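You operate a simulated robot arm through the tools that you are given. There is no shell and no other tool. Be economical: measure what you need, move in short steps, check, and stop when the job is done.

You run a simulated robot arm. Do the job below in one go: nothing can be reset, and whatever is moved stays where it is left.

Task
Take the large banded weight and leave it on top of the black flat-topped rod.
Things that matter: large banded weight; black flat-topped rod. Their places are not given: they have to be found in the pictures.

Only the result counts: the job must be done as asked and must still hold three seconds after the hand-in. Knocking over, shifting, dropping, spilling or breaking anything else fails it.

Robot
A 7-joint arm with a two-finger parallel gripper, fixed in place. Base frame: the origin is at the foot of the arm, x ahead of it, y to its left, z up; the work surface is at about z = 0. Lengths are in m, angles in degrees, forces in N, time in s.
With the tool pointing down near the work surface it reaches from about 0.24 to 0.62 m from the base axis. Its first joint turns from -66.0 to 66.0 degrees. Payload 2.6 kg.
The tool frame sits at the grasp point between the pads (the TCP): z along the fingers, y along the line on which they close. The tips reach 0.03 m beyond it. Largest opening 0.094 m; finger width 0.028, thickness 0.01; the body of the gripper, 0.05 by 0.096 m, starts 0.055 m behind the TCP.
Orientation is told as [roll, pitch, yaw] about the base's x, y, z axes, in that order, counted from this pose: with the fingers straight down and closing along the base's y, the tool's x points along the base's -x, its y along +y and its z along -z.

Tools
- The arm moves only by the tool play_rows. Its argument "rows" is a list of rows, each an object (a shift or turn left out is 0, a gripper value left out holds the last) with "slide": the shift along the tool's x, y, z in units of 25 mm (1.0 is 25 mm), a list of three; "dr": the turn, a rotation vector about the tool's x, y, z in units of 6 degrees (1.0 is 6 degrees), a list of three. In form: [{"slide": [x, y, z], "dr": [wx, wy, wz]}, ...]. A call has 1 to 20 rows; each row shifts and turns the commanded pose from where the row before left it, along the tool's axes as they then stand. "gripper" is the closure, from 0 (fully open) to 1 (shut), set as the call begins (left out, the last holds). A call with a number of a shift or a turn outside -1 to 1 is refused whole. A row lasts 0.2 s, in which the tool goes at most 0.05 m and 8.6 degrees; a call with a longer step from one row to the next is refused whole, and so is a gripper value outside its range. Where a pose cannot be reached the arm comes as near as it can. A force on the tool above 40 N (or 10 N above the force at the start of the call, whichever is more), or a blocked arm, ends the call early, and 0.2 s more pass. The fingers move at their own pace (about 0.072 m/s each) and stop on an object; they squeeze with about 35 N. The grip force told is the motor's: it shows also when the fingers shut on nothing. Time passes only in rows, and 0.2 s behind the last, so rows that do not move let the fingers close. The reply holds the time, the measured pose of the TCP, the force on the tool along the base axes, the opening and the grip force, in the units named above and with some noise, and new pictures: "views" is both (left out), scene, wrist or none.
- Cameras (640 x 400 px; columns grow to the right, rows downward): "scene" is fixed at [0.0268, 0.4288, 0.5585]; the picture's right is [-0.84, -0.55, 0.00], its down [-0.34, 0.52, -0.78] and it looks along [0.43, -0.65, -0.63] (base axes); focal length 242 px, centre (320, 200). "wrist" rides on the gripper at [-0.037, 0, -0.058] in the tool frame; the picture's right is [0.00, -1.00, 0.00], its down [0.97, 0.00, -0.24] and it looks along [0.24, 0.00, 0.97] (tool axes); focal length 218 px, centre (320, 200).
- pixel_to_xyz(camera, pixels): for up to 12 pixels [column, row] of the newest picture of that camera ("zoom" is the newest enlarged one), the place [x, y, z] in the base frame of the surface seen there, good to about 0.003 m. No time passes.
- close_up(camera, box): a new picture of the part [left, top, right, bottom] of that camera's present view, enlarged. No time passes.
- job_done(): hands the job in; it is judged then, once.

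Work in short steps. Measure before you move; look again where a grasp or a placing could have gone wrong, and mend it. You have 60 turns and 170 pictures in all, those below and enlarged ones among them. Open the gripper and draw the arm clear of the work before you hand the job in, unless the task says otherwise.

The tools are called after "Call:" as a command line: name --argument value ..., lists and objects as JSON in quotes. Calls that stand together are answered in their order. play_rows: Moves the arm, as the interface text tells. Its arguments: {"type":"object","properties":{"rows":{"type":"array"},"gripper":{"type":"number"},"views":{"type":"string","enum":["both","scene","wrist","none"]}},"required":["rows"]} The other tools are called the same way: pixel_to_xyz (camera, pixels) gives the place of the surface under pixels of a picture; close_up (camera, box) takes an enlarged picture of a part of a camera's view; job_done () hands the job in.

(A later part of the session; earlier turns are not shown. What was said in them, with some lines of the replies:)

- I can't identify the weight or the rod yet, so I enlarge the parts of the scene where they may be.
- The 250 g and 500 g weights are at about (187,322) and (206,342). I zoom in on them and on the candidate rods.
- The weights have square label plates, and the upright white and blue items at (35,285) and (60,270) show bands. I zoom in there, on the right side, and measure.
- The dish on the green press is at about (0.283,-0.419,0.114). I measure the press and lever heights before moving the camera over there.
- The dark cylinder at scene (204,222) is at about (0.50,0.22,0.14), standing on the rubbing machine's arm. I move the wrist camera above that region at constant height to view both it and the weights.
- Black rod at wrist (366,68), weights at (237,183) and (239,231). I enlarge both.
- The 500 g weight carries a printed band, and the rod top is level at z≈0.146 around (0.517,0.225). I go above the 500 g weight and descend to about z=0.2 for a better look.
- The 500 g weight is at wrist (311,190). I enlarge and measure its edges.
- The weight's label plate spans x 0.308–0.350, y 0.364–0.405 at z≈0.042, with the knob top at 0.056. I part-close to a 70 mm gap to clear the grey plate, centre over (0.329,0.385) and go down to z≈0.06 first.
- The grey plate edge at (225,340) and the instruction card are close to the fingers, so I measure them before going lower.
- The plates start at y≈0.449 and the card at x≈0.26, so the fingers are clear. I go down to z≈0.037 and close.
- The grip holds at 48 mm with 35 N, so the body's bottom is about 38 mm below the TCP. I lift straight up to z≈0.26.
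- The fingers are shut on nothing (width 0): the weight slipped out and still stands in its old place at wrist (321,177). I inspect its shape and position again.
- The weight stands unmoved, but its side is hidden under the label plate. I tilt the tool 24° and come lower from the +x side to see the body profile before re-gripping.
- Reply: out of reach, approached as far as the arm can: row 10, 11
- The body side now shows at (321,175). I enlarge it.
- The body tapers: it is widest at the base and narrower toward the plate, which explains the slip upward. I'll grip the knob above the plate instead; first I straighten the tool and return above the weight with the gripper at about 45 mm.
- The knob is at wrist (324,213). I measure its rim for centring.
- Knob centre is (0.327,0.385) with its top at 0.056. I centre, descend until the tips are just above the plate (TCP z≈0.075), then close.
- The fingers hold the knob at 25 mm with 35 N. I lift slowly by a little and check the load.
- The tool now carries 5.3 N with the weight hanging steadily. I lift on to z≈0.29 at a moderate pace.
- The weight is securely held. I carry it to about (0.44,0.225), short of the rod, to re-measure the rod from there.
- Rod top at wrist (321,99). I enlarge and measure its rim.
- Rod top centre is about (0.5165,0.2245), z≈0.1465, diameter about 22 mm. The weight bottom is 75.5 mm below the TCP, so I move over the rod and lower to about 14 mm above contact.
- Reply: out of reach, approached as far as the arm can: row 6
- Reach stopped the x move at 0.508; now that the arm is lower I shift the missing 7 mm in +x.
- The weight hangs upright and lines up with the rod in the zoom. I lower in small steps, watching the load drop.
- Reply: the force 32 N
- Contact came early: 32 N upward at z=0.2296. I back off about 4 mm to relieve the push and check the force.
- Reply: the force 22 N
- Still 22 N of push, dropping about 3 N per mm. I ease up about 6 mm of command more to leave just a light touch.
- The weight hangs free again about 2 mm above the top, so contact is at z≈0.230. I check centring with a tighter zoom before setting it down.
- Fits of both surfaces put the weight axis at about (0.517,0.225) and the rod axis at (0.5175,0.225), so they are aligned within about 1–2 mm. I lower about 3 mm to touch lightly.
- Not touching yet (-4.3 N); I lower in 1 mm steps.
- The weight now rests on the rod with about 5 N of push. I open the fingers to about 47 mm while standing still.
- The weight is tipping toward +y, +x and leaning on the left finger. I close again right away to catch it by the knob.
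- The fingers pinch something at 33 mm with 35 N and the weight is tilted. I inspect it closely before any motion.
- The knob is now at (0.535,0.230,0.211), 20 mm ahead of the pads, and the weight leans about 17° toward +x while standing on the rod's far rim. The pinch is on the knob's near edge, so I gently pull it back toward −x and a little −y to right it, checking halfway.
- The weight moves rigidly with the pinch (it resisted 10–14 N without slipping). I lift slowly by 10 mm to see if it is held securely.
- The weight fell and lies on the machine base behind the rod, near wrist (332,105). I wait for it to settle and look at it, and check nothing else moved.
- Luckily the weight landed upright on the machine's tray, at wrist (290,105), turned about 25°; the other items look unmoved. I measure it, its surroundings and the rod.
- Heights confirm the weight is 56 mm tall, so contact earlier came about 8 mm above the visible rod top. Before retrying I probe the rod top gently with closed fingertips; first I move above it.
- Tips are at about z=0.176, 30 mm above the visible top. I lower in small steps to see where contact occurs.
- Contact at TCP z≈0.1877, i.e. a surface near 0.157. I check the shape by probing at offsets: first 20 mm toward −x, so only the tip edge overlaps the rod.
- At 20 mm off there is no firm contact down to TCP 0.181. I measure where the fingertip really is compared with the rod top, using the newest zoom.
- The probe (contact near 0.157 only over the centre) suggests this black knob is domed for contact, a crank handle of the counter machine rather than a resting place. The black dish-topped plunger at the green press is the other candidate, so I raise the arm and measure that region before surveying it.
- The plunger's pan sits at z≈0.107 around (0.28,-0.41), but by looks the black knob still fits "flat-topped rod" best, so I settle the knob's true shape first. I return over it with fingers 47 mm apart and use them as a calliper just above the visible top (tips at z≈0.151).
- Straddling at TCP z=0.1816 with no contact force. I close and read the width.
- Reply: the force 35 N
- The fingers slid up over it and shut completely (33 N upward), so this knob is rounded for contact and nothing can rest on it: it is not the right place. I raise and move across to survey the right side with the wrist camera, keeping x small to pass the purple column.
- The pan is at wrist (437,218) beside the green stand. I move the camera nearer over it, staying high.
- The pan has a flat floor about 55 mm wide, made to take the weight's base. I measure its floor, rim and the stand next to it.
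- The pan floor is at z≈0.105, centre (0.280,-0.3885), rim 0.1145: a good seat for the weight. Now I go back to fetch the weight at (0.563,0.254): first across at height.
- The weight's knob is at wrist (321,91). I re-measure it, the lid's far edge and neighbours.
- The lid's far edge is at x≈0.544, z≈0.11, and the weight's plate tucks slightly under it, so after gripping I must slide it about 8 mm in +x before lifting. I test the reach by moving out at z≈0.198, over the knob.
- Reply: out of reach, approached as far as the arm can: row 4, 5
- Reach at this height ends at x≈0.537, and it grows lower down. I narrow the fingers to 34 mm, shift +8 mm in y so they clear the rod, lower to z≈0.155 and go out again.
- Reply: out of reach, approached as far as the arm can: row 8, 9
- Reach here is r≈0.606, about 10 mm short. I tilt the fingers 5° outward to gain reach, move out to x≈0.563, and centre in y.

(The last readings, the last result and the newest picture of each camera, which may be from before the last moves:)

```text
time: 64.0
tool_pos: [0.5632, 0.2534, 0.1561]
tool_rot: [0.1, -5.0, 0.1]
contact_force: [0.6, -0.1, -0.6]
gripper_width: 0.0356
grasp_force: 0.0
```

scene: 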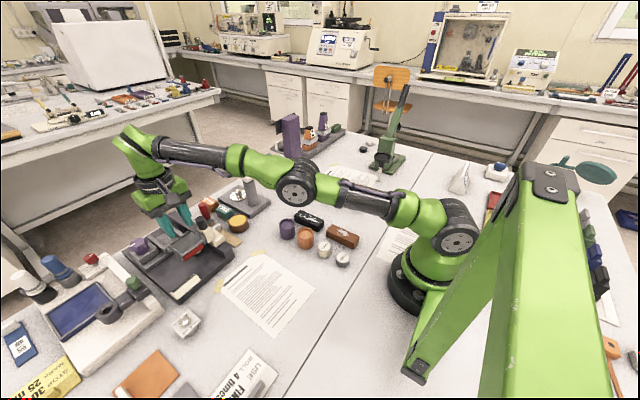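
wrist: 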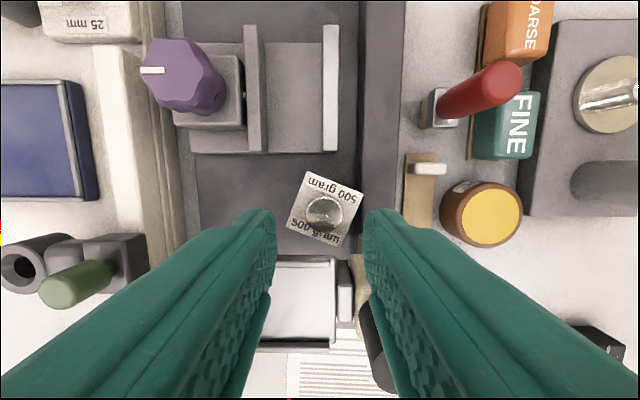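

That worked: TCP at (0.563,0.253,0.156) and the knob visible at (325,212). I measure the knob and lid edge once more for final centring.

Call:
pixel_to_xyz --camera "wrist" --pixels '[[325, 213], [313, 213], [337, 213], [325, 203], [325, 223], [306, 173], [362, 194], [288, 225], [341, 244], [310, 258], [335, 258], [300, 262]]'

Call:
close_up --camera "wrist" --box '[260, 160, 400, 280]'

```text
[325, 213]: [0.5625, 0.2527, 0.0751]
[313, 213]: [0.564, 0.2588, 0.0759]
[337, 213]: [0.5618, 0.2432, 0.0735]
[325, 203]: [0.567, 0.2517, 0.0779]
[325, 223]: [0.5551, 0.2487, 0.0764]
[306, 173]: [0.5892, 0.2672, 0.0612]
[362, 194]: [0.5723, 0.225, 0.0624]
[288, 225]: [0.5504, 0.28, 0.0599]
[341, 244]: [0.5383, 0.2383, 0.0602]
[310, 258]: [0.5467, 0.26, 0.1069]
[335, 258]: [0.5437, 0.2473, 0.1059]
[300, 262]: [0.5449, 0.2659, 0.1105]
```

```text
3.33 times, centred on (330, 220) of wrist
```

zoom: 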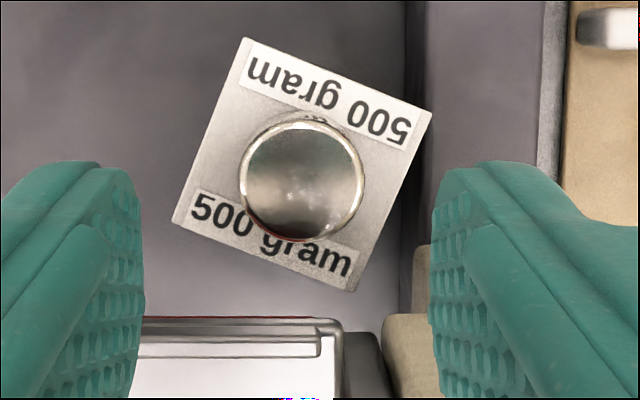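

Knob centre (0.562,0.2525), top 0.076; plate top about 0.061. I descend straight down 60 mm (compensating the tilt) and then close.

Call:
play_rows --rows '[{"slide": [0.04, -0.03, 0.5]}, {"slide": [0.05, 0, 0.6]}, {"slide": [0.05, 0, 0.6]}, {"slide": [0.05, 0, 0.5]}, {"slide": [0.02, 0, 0.2]}, {}]' --views "wrist"

Call:
close_up --camera "scene" --box '[165, 185, 225, 245]'

```text
time: 65.4
tool_pos: [0.5627, 0.2537, 0.0958]
tool_rot: [0.0, -4.8, 0.0]
contact_force: [0.6, -0.2, -0.3]
gripper_width: 0.0355
grasp_force: 0.1
```

wrist: 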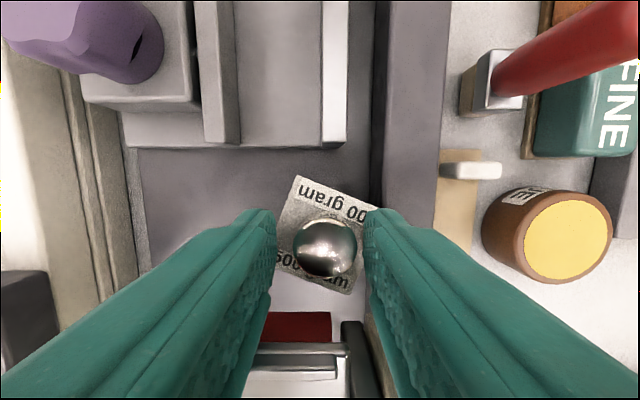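

```text
6.67 times, centred on (195, 215) of scene
```

zoom: 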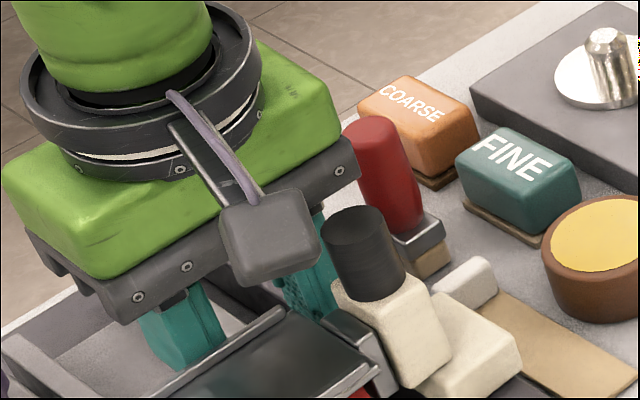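

No contact, and the knob lies between the pads at (325,250). I close.

Call:
play_rows --rows '[{}, {}, {}, {}]' --gripper 1 --views "wrist"

```text
time: 66.4
tool_pos: [0.5637, 0.2538, 0.0961]
tool_rot: [0.0, -5.0, 0.0]
contact_force: [0.7, -0.6, -1.2]
gripper_width: 0.0251
grasp_force: 35.2
5 turns are left
```

wrist: 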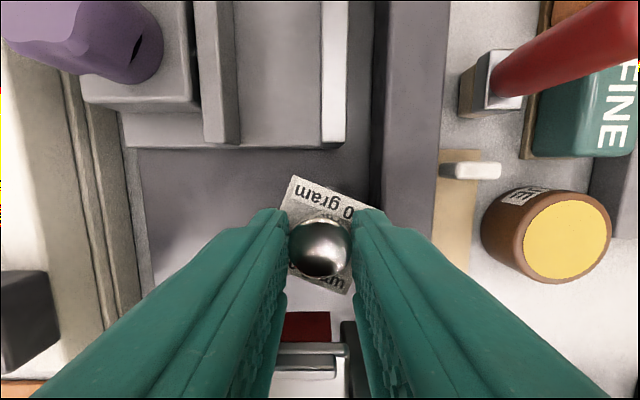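

The knob is held again at 25 mm. With few turns left I chain moves: slide the weight 9 mm away from the lid, lift with extra outward tilt for reach, then draw back, straighten and rise.

Call:
play_rows --rows '[{"slide": [0, 0, -0.08]}, {"slide": [-0.18, 0, 0.01]}, {"slide": [-0.18, 0, 0.02]}, {}, {"slide": [-0.031, 0, -0.36]}, {"slide": [-0.031, 0, -0.36]}, {"slide": [-0.031, 0, -0.36]}, {"dr": [0, -1, 0]}, {"slide": [-0.076, 0, -0.393]}, {"slide": [-0.076, 0, -0.393]}, {"slide": [-0.076, 0, -0.393]}, {"slide": [-0.076, 0, -0.393]}, {"dr": [0, -0.5, 0]}, {"slide": [-0.097, 0, -0.388]}, {"slide": [-0.097, 0, -0.388]}, {"slide": [-0.097, 0, -0.388]}, {"slide": [-0.097, 0, -0.388]}, {}]' --views "both"

Call:
play_rows --rows '[{"slide": [0, 0.5, 0]}, {"slide": [0.58, 0, -0.145]}, {"slide": [0.58, 0, -0.145]}, {"slide": [0.58, 0, -0.145]}, {"slide": [0.58, 0, -0.145]}, {"dr": [0, 0.8, 0]}, {"dr": [0, 0.8, 0]}, {"dr": [0, 0.73, 0]}, {"slide": [0.6, 0, -0.6]}, {"slide": [0.6, 0, -0.6]}, {"slide": [0.6, 0, -0.6]}, {"slide": [0.6, 0, -0.6]}, {"slide": [0.6, 0, -0.6]}, {"slide": [0.6, 0, -0.6]}, {}]' --views "both"

```text
time: 70.2
tool_pos: [0.571, 0.2536, 0.2056]
tool_rot: [0.0, -13.8, 0.0]
contact_force: [0.1, -0.4, -4.6]
gripper_width: 0.0249
grasp_force: 34.7
```

scene: 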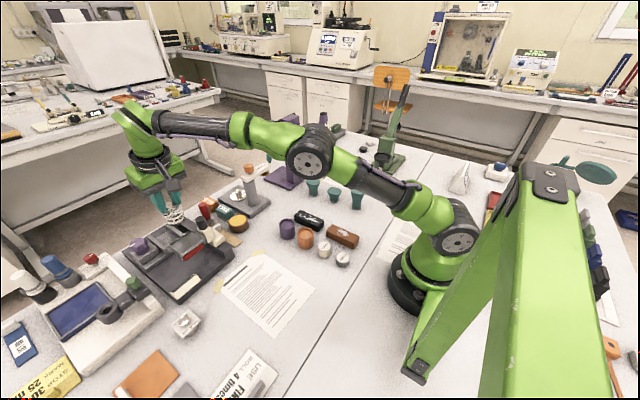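
wrist: 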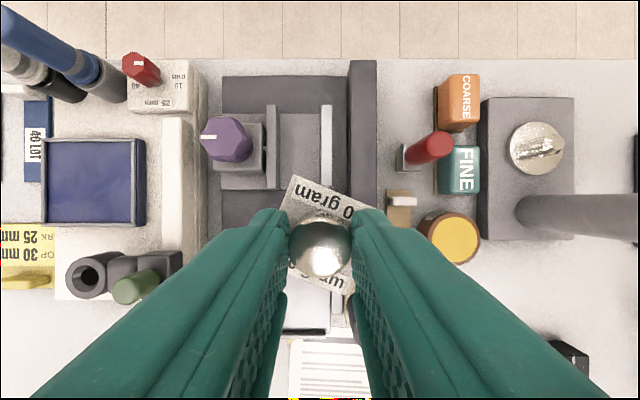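

```text
time: 73.4
tool_pos: [0.4233, 0.2653, 0.2956]
tool_rot: [0.0, 0.2, 0.0]
contact_force: [0.4, 0.5, -3.8]
gripper_width: 0.0249
grasp_force: 35.0
4 turns are left
```

scene: 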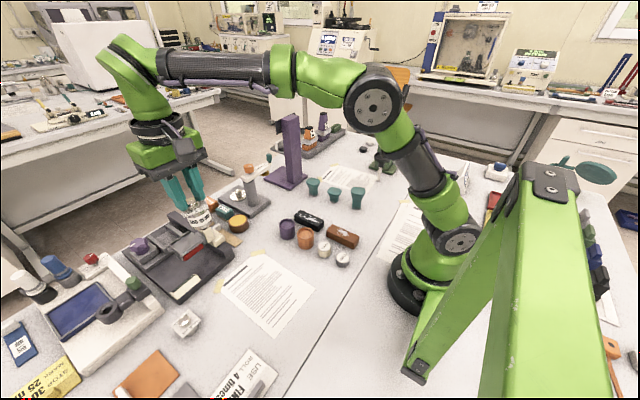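
wrist: 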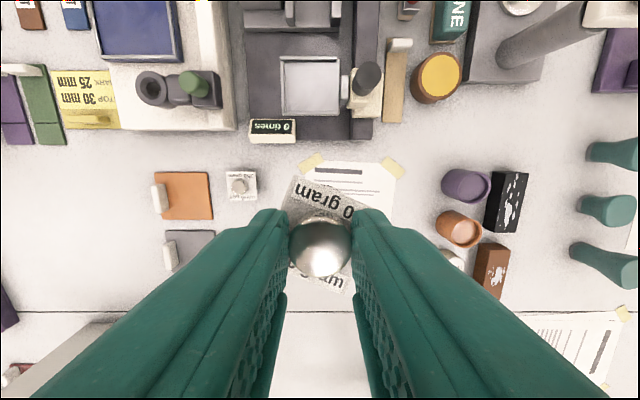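

The weight is safely in hand (about 4.5 N). I carry it across to above the pan at (0.281,-0.3885), then lower to about 25 mm above the rim and look.

Call:
play_rows --rows '[{"slide": [0.17, -0.78, 0]}, {"slide": [0.17, -0.78, 0]}, {"slide": [0.17, -0.78, 0]}, {"slide": [0.17, -0.78, 0]}, {"slide": [0.17, -0.78, 0]}, {"slide": [0.17, -0.78, 0]}, {"slide": [0.17, -0.78, 0]}, {"slide": [0.17, -0.78, 0]}, {"slide": [0.17, -0.78, 0]}, {"slide": [0.17, -0.78, 0]}, {"slide": [0.17, -0.78, 0]}, {"slide": [0.17, -0.78, 0]}, {"slide": [0.17, -0.78, 0]}, {"slide": [0.17, -0.78, 0]}, {"slide": [0.17, -0.78, 0]}, {"slide": [0.17, -0.78, 0]}, {"slide": [0.17, -0.78, 0]}, {"slide": [0.17, -0.78, 0]}, {"slide": [0.17, -0.78, 0]}, {"slide": [0.17, -0.78, 0]}]' --views "none"

Call:
play_rows --rows '[{"slide": [0.176, -0.75, 0]}, {"slide": [0.176, -0.75, 0]}, {"slide": [0.176, -0.75, 0]}, {"slide": [0.176, -0.75, 0]}, {"slide": [0.176, -0.75, 0]}, {"slide": [0.176, -0.75, 0]}, {"slide": [0.176, -0.75, 0]}, {"slide": [0.176, -0.75, 0]}, {"slide": [0.176, -0.75, 0]}, {"slide": [0.176, -0.75, 0]}, {"slide": [0.176, -0.75, 0]}, {"slide": [0.176, -0.75, 0]}, {"slide": [0.176, -0.75, 0]}, {"slide": [0, -0.5, 0]}, {"slide": [0, -0.3, 0]}, {}]' --views "none"

Call:
play_rows --rows '[{"slide": [0, 0, 0.4]}, {"slide": [0, 0, 0.4]}, {"slide": [0, 0, 0.4]}, {"slide": [0, 0, 0.4]}, {"slide": [0, 0, 0.4]}, {"slide": [0, 0, 0.4]}, {"slide": [0, 0, 0.4]}, {"slide": [0, 0, 0.4]}, {}]' --views "both"

Call:
close_up --camera "wrist" --box '[250, 140, 390, 260]'

Call:
close_up --camera "scene" --box '[360, 115, 410, 175]'

```text
time: 77.6
tool_pos: [0.3371, -0.1231, 0.2959]
tool_rot: [0.0, 0.1, 0.0]
contact_force: [0.2, -0.2, -4.6]
gripper_width: 0.0247
grasp_force: 34.5
```

```text
time: 81.0
tool_pos: [0.2824, -0.3884, 0.2959]
tool_rot: [0.0, 0.1, 0.0]
contact_force: [-0.4, 0.0, -6.4]
gripper_width: 0.0249
grasp_force: 34.9
```

```text
time: 83.0
tool_pos: [0.2805, -0.3884, 0.2151]
tool_rot: [0.0, 0.1, -0.1]
contact_force: [0.3, 0.3, -5.0]
gripper_width: 0.025
grasp_force: 35.8
```

scene: 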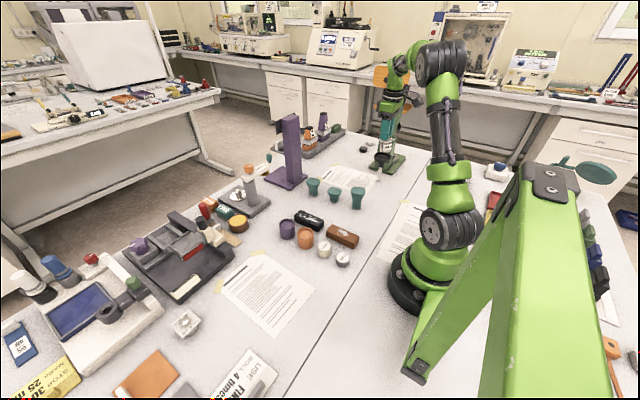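
wrist: 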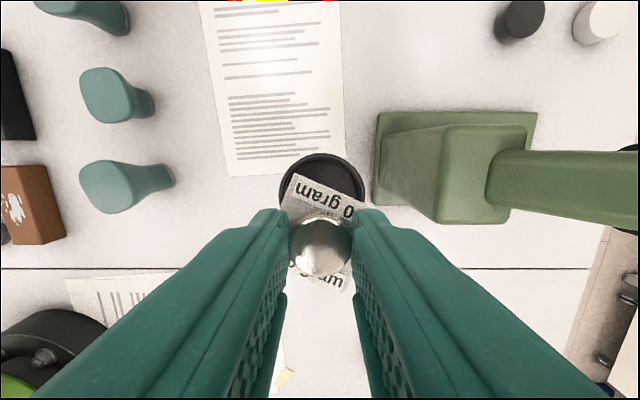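

```text
3.33 times, centred on (320, 200) of wrist
```

zoom: 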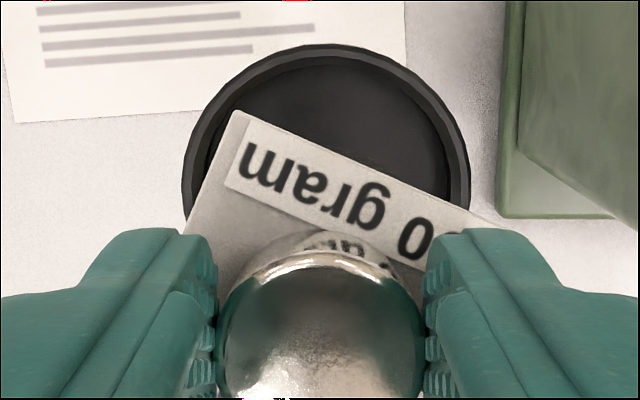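

```text
6.67 times, centred on (385, 145) of scene
3 turns are left
```

zoom: 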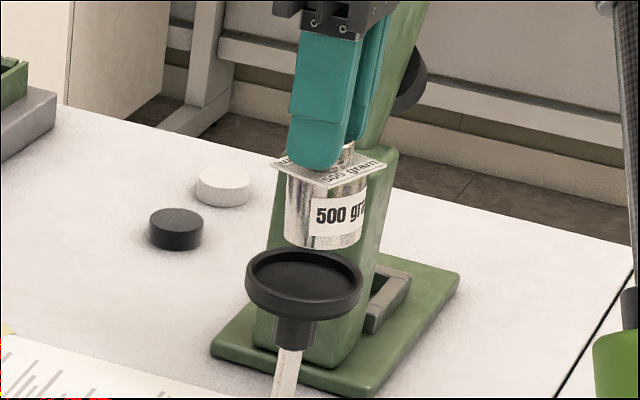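

The pan is centred under the TCP, but the zoom shows the weight tilted about 5° (base toward −x) because it was gripped with the tool tilted 5°. I restore that 5° tilt so it hangs upright, correct by 2 mm, lower gently onto the pan floor (expected TCP z≈0.1817), and open.

Call:
play_rows --rows '[{"dr": [0, -0.83, 0]}, {"slide": [-0.09, -0.03, 0]}, {}, {"slide": [0.035, 0, 0.4]}, {"slide": [0.035, 0, 0.4]}, {"slide": [0.026, 0, 0.3]}, {"slide": [0.009, 0, 0.1]}, {"slide": [0.007, 0, 0.08]}, {"slide": [0.007, 0, 0.08]}, {"slide": [0.005, 0, 0.06]}, {}, {}]' --views "wrist"

Call:
close_up --camera "scene" --box '[360, 115, 410, 175]'

Call:
play_rows --rows '[{}, {}, {}, {}]' --gripper 0.5 --views "both"

Call:
close_up --camera "scene" --box '[360, 115, 410, 175]'

```text
time: 85.6
tool_pos: [0.284, -0.3888, 0.1828]
tool_rot: [-0.3, -5.0, 0.1]
contact_force: [0.1, 0.6, 20.9]
gripper_width: 0.0249
grasp_force: 34.8
```

wrist: 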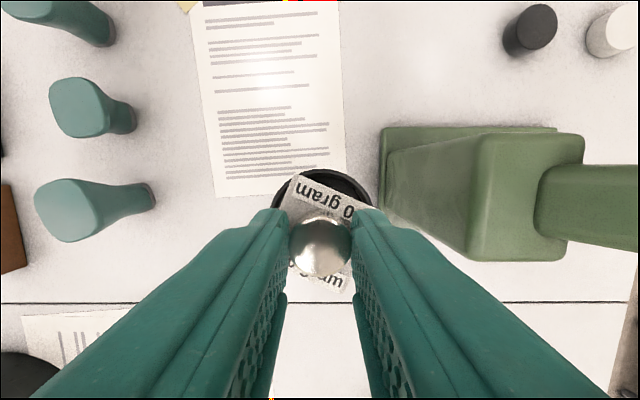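

```text
6.67 times, centred on (385, 145) of scene
```

zoom: 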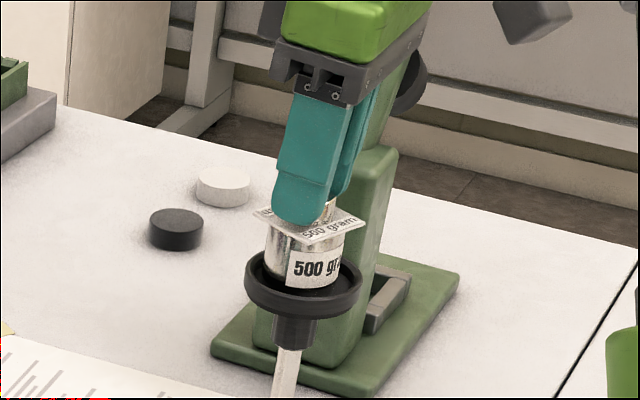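

```text
time: 86.6
tool_pos: [0.2831, -0.3895, 0.1801]
tool_rot: [0.0, -5.0, 0.0]
contact_force: [-0.2, -0.4, 0.2]
gripper_width: 0.0469
grasp_force: 0.1
```

scene: 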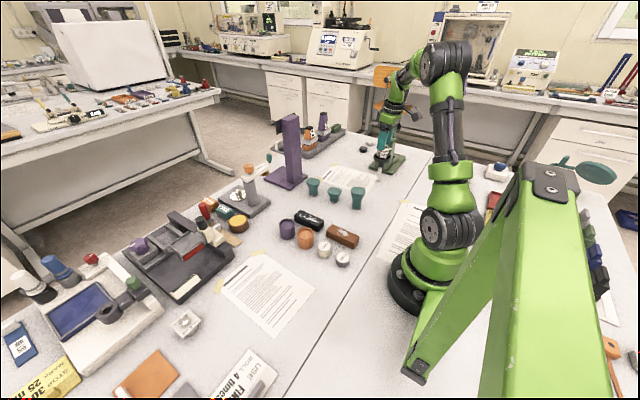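
wrist: 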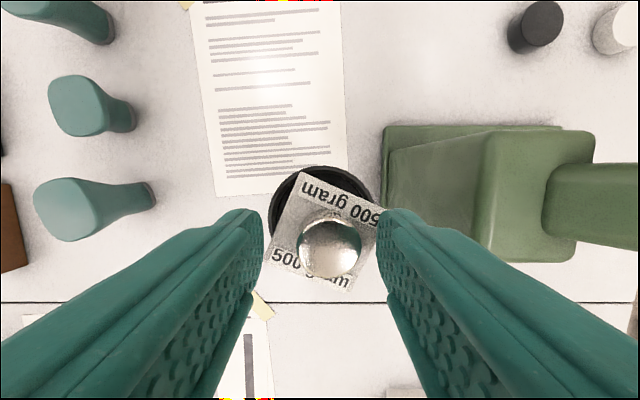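

```text
6.67 times, centred on (385, 145) of scene
2 turns are left
```

zoom: 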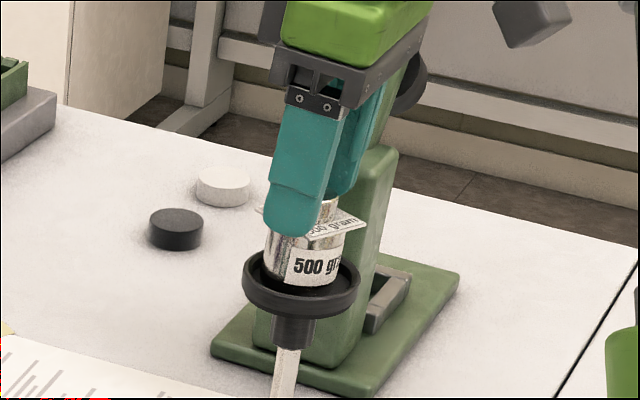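

The weight sits in the pan, upright, and the fingers are free. I open a little more, rise straight up, straighten and draw clear toward +y.

Call:
play_rows --rows '[{}, {}, {"slide": [-0.02, 0, -0.2]}, {"slide": [-0.03, 0, -0.3]}, {"slide": [-0.05, 0, -0.5]}, {"slide": [-0.06, 0, -0.6]}, {"slide": [-0.07, 0, -0.8]}, {"slide": [-0.07, 0, -0.8]}, {"slide": [-0.07, 0, -0.8]}, {"slide": [-0.07, 0, -0.8]}, {"dr": [0, 0.83, 0]}, {"slide": [-0.5, 0.8, 0]}, {"slide": [-0.5, 0.8, 0]}, {"slide": [0, 0.8, 0]}, {"slide": [0, 0.8, 0]}, {"slide": [0, 0.8, 0]}, {}, {}]' --gripper 0.38 --views "both"

Call:
close_up --camera "scene" --box '[360, 115, 410, 175]'

```text
time: 90.4
tool_pos: [0.3094, -0.2892, 0.3008]
tool_rot: [0.0, 0.0, 0.1]
contact_force: [1.1, 0.3, 0.6]
gripper_width: 0.0584
grasp_force: 0.1
```

scene: 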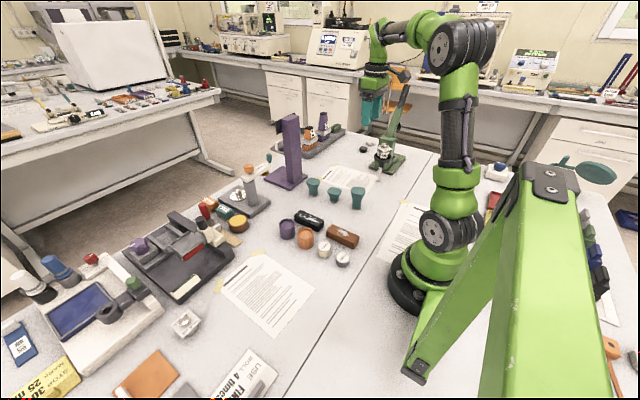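
wrist: 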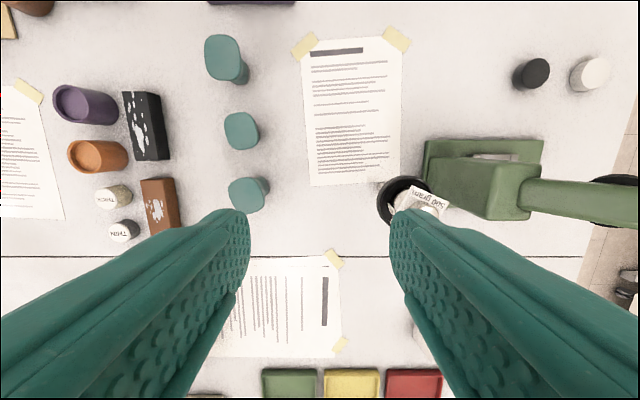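

```text
6.67 times, centred on (385, 145) of scene
1 turns are left
```

zoom: 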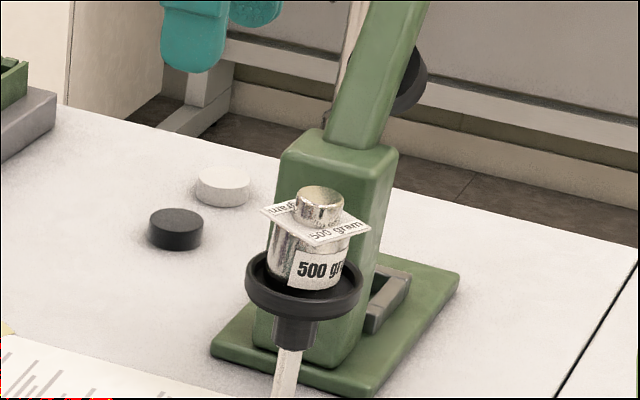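

The 500 g weight stands steady in the black flat top of the plunger rod, and the arm is clear with the gripper open. I hand the job in.

Call:
job_done

```text
The job is handed in.
```

I left the 500 g banded weight standing upright and steady on the black flat pan on top of the rod by the green press, but I'm not certain that is the rod you meant.

- **Which rod:** the black knob on the counter machine also looks like a black flat-topped rod, and I tried it first. The weight tipped there. When I probed the knob with the fingers, it behaved as if rounded on top, so I judged nothing could rest on it and used the pan instead.
- **Dropped weight:** after tipping off the knob, the weight fell onto the machine's tray and landed upright. I picked it up again from there. Nothing else looked moved in the pictures.

The gripper is open and the arm is clear of the work.
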